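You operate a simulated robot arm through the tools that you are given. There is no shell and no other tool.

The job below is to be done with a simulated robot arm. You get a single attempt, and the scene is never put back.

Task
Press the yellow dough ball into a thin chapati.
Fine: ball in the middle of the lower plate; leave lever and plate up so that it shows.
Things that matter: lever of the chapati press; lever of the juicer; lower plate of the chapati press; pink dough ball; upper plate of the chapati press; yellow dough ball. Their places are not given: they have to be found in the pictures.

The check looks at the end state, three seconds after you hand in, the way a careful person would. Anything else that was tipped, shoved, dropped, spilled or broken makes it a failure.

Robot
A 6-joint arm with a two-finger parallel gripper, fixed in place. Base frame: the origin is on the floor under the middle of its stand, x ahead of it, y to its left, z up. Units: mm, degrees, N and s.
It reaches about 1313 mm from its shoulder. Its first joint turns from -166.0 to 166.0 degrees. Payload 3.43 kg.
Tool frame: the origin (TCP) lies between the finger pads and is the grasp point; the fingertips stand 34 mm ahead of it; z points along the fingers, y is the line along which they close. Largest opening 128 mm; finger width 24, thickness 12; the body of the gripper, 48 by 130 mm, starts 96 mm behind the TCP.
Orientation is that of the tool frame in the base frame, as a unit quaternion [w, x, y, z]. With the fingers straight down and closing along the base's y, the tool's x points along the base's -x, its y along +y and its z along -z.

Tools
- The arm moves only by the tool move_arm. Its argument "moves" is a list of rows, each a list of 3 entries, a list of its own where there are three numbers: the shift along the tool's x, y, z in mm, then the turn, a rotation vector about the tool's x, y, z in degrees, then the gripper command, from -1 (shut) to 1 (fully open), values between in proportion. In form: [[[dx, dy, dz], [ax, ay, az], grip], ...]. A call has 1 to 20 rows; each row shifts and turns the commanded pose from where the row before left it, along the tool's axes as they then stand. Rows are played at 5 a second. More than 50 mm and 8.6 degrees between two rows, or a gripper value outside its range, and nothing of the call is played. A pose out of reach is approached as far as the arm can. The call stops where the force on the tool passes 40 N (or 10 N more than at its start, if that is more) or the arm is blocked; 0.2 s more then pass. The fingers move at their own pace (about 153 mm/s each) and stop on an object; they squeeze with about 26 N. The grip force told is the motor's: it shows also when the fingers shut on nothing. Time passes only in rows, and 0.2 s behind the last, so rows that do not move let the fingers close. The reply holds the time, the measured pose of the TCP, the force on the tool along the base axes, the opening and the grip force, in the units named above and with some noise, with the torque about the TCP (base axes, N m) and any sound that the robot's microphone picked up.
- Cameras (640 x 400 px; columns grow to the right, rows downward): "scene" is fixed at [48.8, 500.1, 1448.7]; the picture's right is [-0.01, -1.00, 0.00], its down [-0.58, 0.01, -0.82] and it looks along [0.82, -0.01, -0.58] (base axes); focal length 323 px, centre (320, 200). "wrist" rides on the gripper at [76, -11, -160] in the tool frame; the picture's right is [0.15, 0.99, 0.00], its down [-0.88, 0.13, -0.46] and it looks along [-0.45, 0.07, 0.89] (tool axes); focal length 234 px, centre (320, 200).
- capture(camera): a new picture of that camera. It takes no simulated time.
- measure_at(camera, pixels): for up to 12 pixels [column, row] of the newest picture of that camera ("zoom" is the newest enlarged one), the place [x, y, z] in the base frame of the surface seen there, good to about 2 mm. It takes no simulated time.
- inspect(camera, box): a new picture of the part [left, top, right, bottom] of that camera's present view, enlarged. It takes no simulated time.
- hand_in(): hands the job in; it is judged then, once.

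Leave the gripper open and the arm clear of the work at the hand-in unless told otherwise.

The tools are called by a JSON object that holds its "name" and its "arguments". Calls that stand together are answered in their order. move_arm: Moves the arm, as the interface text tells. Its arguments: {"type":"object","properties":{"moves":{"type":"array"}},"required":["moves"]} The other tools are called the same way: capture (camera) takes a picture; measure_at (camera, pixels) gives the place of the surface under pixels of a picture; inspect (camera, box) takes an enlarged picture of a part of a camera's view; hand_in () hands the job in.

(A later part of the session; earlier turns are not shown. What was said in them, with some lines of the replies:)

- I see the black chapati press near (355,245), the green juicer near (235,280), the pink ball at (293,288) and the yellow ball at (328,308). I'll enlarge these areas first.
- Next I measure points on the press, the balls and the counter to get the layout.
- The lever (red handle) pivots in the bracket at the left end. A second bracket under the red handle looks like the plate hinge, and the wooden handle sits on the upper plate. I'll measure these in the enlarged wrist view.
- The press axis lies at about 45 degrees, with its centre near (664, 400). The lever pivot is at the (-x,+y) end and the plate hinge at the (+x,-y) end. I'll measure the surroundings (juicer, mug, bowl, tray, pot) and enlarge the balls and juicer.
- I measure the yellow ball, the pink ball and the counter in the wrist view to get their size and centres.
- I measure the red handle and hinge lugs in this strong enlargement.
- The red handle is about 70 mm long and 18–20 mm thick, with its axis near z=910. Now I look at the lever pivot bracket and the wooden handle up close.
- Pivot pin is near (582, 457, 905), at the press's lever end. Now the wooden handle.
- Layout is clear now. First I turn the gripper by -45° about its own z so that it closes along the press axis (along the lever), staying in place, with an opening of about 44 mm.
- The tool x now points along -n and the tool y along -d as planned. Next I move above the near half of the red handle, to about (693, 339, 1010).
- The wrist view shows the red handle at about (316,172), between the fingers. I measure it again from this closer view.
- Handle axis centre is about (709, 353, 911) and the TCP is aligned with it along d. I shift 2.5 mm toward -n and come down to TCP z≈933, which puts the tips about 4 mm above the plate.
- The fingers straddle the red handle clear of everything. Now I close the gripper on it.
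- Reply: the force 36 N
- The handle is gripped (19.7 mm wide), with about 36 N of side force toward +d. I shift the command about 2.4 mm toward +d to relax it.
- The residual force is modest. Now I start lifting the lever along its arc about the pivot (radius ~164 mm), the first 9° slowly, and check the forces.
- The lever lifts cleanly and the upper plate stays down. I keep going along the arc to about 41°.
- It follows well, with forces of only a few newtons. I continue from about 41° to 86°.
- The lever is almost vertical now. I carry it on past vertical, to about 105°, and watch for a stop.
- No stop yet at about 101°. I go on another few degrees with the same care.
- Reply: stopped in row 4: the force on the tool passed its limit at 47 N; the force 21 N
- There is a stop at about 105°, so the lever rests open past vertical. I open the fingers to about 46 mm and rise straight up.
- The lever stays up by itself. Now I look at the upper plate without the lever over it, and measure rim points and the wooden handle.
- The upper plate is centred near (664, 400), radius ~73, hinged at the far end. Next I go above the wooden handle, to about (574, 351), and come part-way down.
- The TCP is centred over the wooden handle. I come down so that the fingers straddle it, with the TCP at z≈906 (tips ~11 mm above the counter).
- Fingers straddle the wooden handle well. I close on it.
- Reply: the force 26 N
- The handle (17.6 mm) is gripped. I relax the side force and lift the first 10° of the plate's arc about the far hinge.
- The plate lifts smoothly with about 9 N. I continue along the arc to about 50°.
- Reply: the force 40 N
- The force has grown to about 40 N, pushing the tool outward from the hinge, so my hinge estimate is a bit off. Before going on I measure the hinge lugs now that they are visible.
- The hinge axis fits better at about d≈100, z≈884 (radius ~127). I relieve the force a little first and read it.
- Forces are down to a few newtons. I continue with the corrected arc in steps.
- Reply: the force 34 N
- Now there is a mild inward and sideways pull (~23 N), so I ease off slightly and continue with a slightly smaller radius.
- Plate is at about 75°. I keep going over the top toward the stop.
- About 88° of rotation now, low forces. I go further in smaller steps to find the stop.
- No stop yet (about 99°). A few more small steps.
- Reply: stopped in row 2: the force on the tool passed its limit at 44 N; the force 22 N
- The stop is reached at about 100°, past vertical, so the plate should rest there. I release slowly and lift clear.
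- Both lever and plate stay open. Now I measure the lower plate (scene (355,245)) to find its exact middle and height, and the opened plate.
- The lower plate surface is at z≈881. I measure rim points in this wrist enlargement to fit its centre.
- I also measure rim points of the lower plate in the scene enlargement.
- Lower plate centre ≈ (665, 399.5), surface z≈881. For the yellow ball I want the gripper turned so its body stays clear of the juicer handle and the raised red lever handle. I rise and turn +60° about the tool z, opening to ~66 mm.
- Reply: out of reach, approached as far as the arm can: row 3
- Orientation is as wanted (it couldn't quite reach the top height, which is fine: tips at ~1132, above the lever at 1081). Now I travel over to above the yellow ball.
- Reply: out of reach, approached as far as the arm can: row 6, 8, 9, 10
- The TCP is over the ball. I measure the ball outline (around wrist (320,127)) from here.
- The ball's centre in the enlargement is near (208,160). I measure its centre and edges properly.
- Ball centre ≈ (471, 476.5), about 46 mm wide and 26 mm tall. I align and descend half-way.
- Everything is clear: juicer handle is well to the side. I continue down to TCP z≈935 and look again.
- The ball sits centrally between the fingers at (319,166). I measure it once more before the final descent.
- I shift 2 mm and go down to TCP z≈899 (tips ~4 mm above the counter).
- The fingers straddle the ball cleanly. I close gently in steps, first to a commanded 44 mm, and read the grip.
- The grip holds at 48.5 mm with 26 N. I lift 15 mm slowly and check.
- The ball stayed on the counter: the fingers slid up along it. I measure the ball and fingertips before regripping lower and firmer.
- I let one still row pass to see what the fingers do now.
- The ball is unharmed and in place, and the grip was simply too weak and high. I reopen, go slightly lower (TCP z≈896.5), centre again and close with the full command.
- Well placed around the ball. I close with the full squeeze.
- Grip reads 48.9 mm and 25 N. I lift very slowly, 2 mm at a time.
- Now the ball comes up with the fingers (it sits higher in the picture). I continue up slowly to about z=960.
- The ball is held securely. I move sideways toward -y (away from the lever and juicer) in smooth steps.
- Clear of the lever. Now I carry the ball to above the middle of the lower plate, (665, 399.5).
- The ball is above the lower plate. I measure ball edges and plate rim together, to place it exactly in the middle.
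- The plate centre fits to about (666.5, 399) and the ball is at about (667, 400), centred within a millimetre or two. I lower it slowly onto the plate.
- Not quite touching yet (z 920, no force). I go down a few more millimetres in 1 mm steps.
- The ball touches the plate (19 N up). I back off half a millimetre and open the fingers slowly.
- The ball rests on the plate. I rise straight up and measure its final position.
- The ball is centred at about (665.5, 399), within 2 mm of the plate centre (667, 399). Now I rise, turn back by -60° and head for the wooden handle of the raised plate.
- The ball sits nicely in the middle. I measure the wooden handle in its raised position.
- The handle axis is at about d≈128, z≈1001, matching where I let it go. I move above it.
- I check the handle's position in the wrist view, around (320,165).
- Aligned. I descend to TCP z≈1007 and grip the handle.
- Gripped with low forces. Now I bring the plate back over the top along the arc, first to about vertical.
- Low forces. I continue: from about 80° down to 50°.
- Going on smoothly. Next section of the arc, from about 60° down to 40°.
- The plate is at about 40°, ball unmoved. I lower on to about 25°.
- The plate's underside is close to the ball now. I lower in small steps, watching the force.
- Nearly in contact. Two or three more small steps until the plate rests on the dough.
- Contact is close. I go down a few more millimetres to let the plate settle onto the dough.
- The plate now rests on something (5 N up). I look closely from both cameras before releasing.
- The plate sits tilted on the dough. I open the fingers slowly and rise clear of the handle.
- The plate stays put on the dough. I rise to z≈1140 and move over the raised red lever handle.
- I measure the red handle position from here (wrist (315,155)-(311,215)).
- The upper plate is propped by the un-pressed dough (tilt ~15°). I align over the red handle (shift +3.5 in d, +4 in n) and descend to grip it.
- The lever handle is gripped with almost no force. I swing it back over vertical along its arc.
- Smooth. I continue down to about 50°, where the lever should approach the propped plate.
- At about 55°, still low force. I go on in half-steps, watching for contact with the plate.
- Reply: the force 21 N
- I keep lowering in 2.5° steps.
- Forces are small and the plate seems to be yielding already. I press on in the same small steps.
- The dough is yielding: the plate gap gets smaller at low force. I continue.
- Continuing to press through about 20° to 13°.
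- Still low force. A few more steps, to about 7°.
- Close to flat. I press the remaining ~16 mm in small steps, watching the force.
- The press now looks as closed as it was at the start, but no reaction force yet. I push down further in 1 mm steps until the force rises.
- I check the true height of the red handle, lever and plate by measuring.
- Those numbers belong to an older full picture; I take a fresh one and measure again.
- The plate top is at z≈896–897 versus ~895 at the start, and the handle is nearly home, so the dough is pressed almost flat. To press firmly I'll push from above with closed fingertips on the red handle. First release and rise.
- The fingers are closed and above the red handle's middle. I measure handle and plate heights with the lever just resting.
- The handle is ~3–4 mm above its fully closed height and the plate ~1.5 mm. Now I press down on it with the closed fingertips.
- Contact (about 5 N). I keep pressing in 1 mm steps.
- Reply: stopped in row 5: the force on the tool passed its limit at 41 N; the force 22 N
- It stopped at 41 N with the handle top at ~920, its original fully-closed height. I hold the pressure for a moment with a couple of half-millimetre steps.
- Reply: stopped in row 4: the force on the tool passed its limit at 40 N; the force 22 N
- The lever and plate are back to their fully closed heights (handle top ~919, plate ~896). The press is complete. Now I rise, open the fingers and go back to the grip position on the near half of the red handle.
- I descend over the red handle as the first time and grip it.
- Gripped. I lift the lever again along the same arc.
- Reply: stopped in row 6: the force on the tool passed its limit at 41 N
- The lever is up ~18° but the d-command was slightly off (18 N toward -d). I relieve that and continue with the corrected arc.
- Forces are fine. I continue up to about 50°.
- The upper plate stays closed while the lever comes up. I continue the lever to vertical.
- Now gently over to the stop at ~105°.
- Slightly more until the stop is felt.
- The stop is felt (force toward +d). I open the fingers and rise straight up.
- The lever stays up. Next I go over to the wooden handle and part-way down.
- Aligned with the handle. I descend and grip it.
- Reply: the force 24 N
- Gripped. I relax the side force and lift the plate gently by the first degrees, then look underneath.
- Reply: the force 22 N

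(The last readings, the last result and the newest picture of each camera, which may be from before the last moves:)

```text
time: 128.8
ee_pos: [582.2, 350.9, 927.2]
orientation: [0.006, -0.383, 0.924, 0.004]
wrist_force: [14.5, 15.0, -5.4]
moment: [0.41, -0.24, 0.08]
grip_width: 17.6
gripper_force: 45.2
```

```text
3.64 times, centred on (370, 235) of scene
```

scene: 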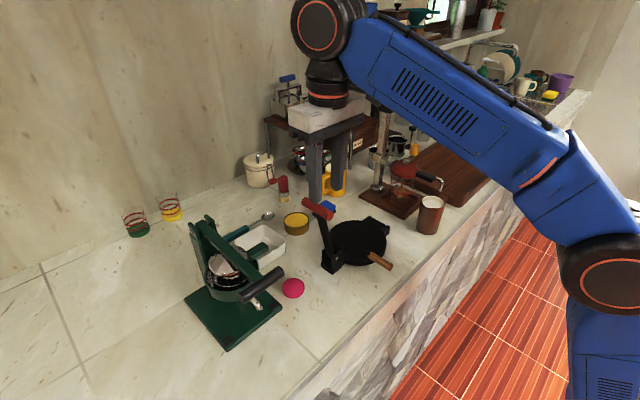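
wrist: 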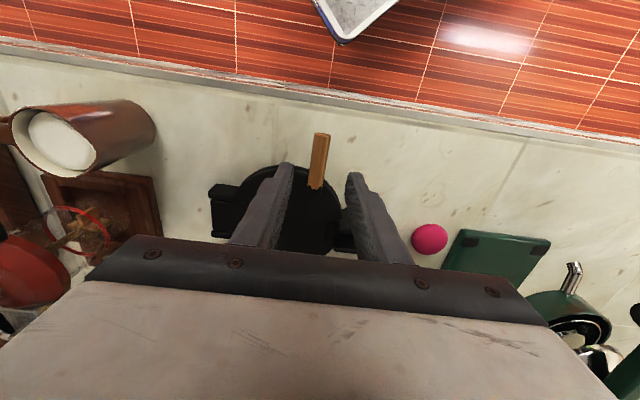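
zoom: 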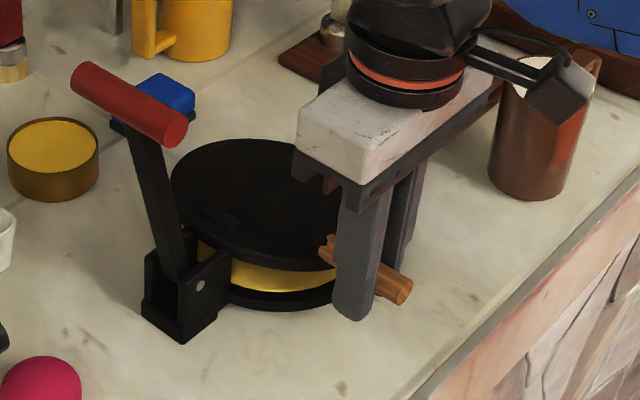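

A wide, flat yellow disc is visible on the lower plate. I keep raising the plate, easing the sideways force by 1 mm.

{"name": "move_arm", "arguments": {"moves": [[[-1, -3.63, -9.98], [0, 0, 0], -1], [[0, -4.49, -9.63], [0, 0, 0], -1], [[0, -5.31, -9.2], [0, 0, 0], -1], [[0, -6.1, -8.71], [0, 0, 0], -1], [[0, 0, 0], [0, 0, 0], -1]]}}

```text
time: 130.0
ee_pos: [595.5, 336.7, 965.8]
orientation: [0.007, -0.384, 0.923, 0.006]
wrist_force: [-12.9, 13.6, 7.9]
moment: [-0.21, 0.71, -0.04]
grip_width: 17.7
gripper_force: 44.6
stopped in row 5: the force on the tool passed its limit at 41 N (the readings are from after the stop); the commanded pose is now the measured one
```

A bit of outward force again (41 N stop). I relieve it and go on in smaller portions.

{"name": "move_arm", "arguments": {"moves": [[[0, 1.3, -1.0], [0, 0, 0], -1], [[0, -3.3, -4.1], [0, 0, 0], -1], [[0, -3.4, -4.0], [0, 0, 0], -1], [[0, -3.6, -3.8], [0, 0, 0], -1], [[0, -3.8, -3.7], [0, 0, 0], -1], [[0, 0, 0], [0, 0, 0], -1]]}}

```text
time: 131.4
ee_pos: [606.1, 326.2, 983.2]
orientation: [0.006, -0.382, 0.924, 0.005]
wrist_force: [-16.2, 7.0, 12.2]
moment: [-0.06, 0.4, 0.04]
grip_width: 17.9
gripper_force: 44.8
```

{"name": "move_arm", "arguments": {"moves": [[[0, 0.8, -1.0], [0, 0, 0], -1], [[0, -3.9, -3.6], [0, 0, 0], -1], [[0, -4.0, -3.4], [0, 0, 0], -1], [[0, -4.2, -3.2], [0, 0, 0], -1], [[0, -4.3, -3.0], [0, 0, 0], -1], [[0, 0, 0], [0, 0, 0], -1]]}}

```text
time: 132.8
ee_pos: [616.8, 316.3, 996.2]
orientation: [0.006, -0.382, 0.924, 0.006]
wrist_force: [-2.3, 11.8, 8.8]
moment: [0.01, 0.26, 0.02]
grip_width: 17.6
gripper_force: 44.4
```

Forces are small again. I continue to about 75°.

{"name": "move_arm", "arguments": {"moves": [[[0, -8.6, -5.9], [0, 0, 0], -1], [[0, -9.3, -4.9], [0, 0, 0], -1], [[0, -9.7, -4.0], [0, 0, 0], -1], [[0, -10.0, -3.1], [0, 0, 0], -1], [[0, 0, 0], [0, 0, 0], -1]]}}

{"name": "inspect", "arguments": {"camera": "scene", "box": [310, 150, 450, 290]}}

```text
time: 134.0
ee_pos: [643.0, 289.3, 1013.4]
orientation: [0.006, -0.383, 0.924, 0.005]
wrist_force: [3.5, 7.1, -3.7]
moment: [0.04, 0.25, -0.02]
grip_width: 17.7
gripper_force: 44.6
```

```text
2.86 times, centred on (380, 220) of scene
```

zoom: 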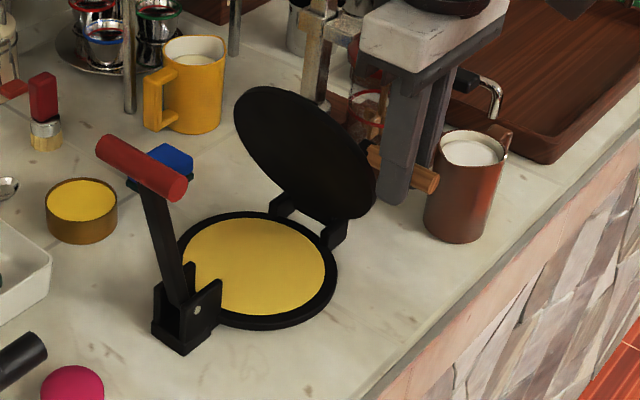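

A thin round chapati lies on the lower plate. I carry the plate on to its open stop.

{"name": "move_arm", "arguments": {"moves": [[[0, -10.38, -2.2], [0, 0, 0], -1], [[0, -10.55, -1.3], [0, 0, 0], -1], [[0, -10.62, -0.4], [0, 0, 0], -1], [[0, -10.6, 0.55], [0, 0, 0], -1], [[0, 0, 0], [0, 0, 0], -1]]}}

```text
time: 135.2
ee_pos: [672.7, 258.4, 1016.8]
orientation: [0.006, -0.383, 0.924, 0.006]
wrist_force: [3.6, 4.9, -0.6]
moment: [0.1, 0.18, 0.02]
grip_width: 17.8
gripper_force: 44.7
```

{"name": "move_arm", "arguments": {"moves": [[[0, -10.5, 1.5], [0, 0, 0], -1], [[0, -8, 1.8], [0, 0, 0], -1], [[0, 0, 0], [0, 0, 0], -1], [[0, -4, 1.1], [0, 0, 0], -1], [[0, 0, 0], [0, 0, 0], -1], [[0, -3, 0.9], [0, 0, 0], -1], [[0, 0, 0], [0, 0, 0], -1]]}}

```text
time: 136.8
ee_pos: [690.5, 239.8, 1012.9]
orientation: [0.006, -0.382, 0.924, 0.005]
wrist_force: [-4.2, -1.5, -1.6]
moment: [-0.03, 0.07, 0.02]
grip_width: 17.5
gripper_force: 45.9
```

Position matches the earlier stop. One more small step to feel it.

{"name": "move_arm", "arguments": {"moves": [[[0, -1.5, 0.5], [0, 0, 0], -1], [[0, 0, 0], [0, 0, 0], -1], [[0, -1, 0.3], [0, 0, 0], -1], [[0, 0, 0], [0, 0, 0], -1]]}}

```text
time: 137.8
ee_pos: [690.3, 241.1, 1012.2]
orientation: [0.007, -0.384, 0.923, 0.006]
wrist_force: [-24.6, 21.4, 20.2]
moment: [0.14, 0.67, -0.01]
grip_width: 17.7
gripper_force: 45.0
```

The stop is reached (about 33 N back). I relax 1.5 mm, open slowly and rise clear of the handle.

{"name": "move_arm", "arguments": {"moves": [[[0, 1.5, -0.8], [0, 0, 0], -1], [[0, 0, 0], [0, 0, 0], -0.7], [[0, 0, 0], [0, 0, 0], -0.5], [[0, 0, 0], [0, 0, 0], -0.28], [[0, 0, 0], [0, 0, 0], -0.28], [[0, 0, -15], [0, 0, 0], -0.28], [[0, 0, -25], [0, 0, 0], -0.28], [[0, 0, -25], [0, 0, 0], -0.28], [[0, 0, -25], [0, 0, 0], -0.28], [[0, 0, 0], [0, 0, 0], -0.28]]}}

{"name": "capture", "arguments": {"camera": "scene"}}

{"name": "capture", "arguments": {"camera": "wrist"}}

```text
time: 140.0
ee_pos: [690.6, 237.3, 1100.8]
orientation: [0.007, -0.383, 0.924, 0.006]
wrist_force: [-0.1, 0.5, -0.2]
moment: [-0.01, -0.02, 0.0]
grip_width: 45.9
gripper_force: 0.0
```

```text
taken
```

scene: 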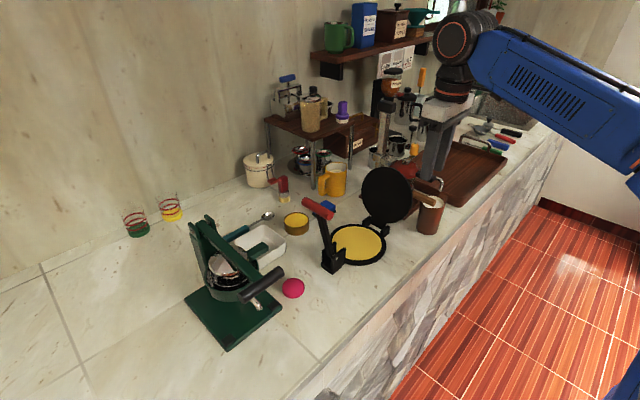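

```text
taken
```

wrist: 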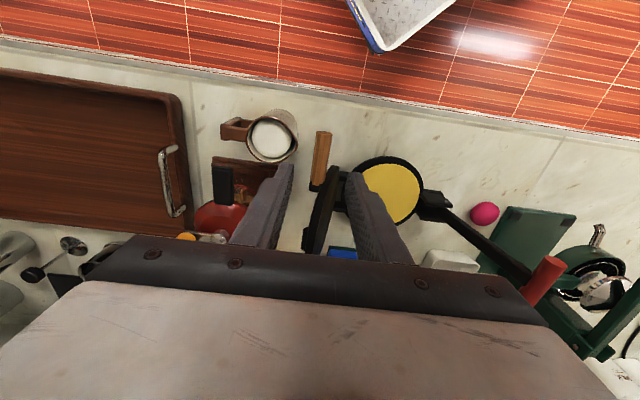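

Lever and plate both stand open and the chapati lies on the lower plate. I check its size, centre and thickness.

{"name": "inspect", "arguments": {"camera": "scene", "box": [310, 170, 430, 280]}}

{"name": "measure_at", "arguments": {"camera": "scene", "pixels": [[360, 242], [336, 236], [381, 244], [358, 227], [355, 258], [372, 255], [384, 248], [345, 229], [370, 240]]}}

```text
3.64 times, centred on (370, 225) of scene
```

zoom: 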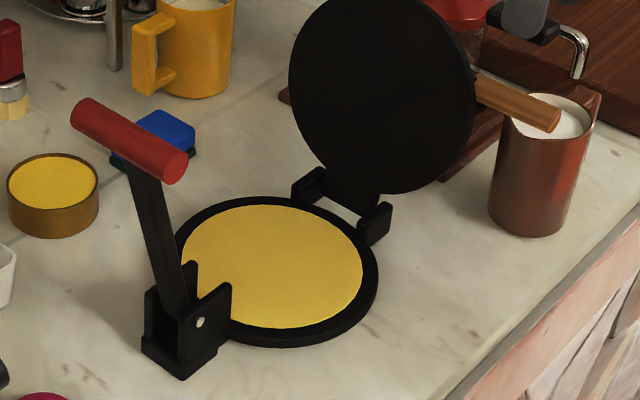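

```text
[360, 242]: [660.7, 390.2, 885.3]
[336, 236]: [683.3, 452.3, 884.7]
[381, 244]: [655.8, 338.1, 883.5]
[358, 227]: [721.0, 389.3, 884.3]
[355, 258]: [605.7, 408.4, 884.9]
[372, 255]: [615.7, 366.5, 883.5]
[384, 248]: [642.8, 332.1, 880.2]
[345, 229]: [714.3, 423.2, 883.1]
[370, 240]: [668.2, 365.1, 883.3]
```

The chapati is about 3 mm thick, about 120 mm across and centred. I now withdraw the arm up and back toward the robot, gripper open.

{"name": "move_arm", "arguments": {"moves": [[[0, 0, -20], [0, 0, 0], -0.28], [[0, 0, -20], [0, 0, 0], -0.28], [[16.8, 16.8, 0], [0, 0, 0], -0.28], [[16.8, 16.8, 0], [0, 0, 0], -0.28], [[16.8, 16.8, 0], [0, 0, 0], 0], [[16.8, 16.8, 0], [0, 0, 0], 0.5], [[16.8, 16.8, 0], [0, 0, 0], 1], [[16.8, 16.8, 0], [0, 0, 0], 1], [[16.8, 16.8, 0], [0, 0, 0], 1], [[16.8, 16.8, 0], [0, 0, 0], 1], [[0, 0, 0], [0, 0, 0], 1], [[0, 0, 0], [0, 0, 0], 1]]}}

{"name": "capture", "arguments": {"camera": "scene"}}

{"name": "capture", "arguments": {"camera": "wrist"}}

```text
time: 142.6
ee_pos: [499.8, 238.8, 1139.0]
orientation: [0.006, -0.383, 0.924, 0.004]
wrist_force: [0.7, 0.9, 0.0]
moment: [-0.01, 0.02, -0.02]
grip_width: 127.8
gripper_force: 0.0
```

```text
taken
```

scene: 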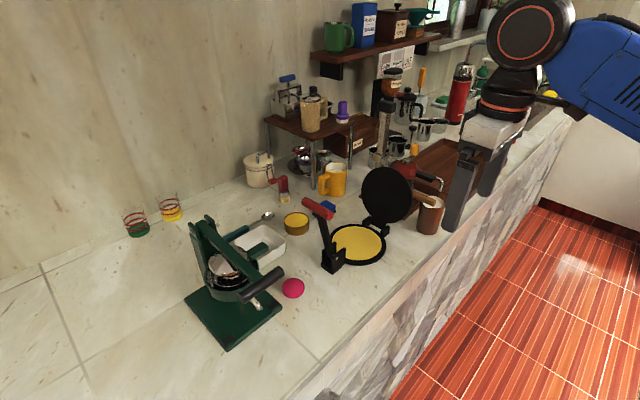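

```text
taken
```

wrist: 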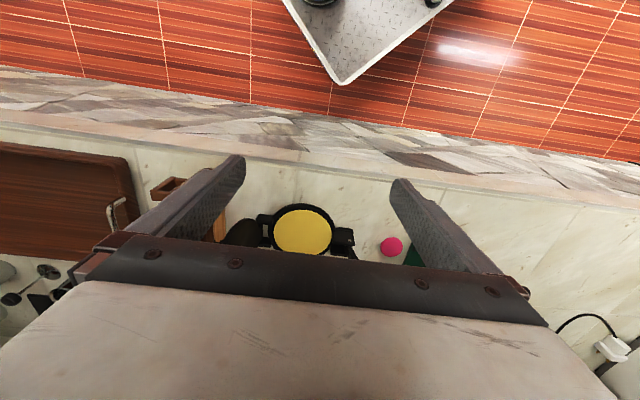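

The chapati shows on the lower plate. Lever and plate stand open by themselves, and the pink ball, juicer, mug and the rest are untouched. The gripper is open and clear, so I hand in.

{"name": "hand_in", "arguments": {}}

```text
The job is handed in.
```

The yellow dough ball is now a thin chapati, about 3 mm thick and 120 mm across, centred on the lower plate. The job is handed in.

- **Press:** I pushed on the lever until the plate was back at its fully closed height. The push stopped there at about 41 N.
- **Lever and plate:** both are raised against their stops and stay up on their own, so the chapati shows.
- **Surroundings:** in the last pictures nothing else looks moved, including the pink dough ball, the juicer and the mug of milk.
- **Arm:** it is clear of the work with the gripper fully open.

My first grip on the ball slipped. The ball stayed where it was, and the second grip held.
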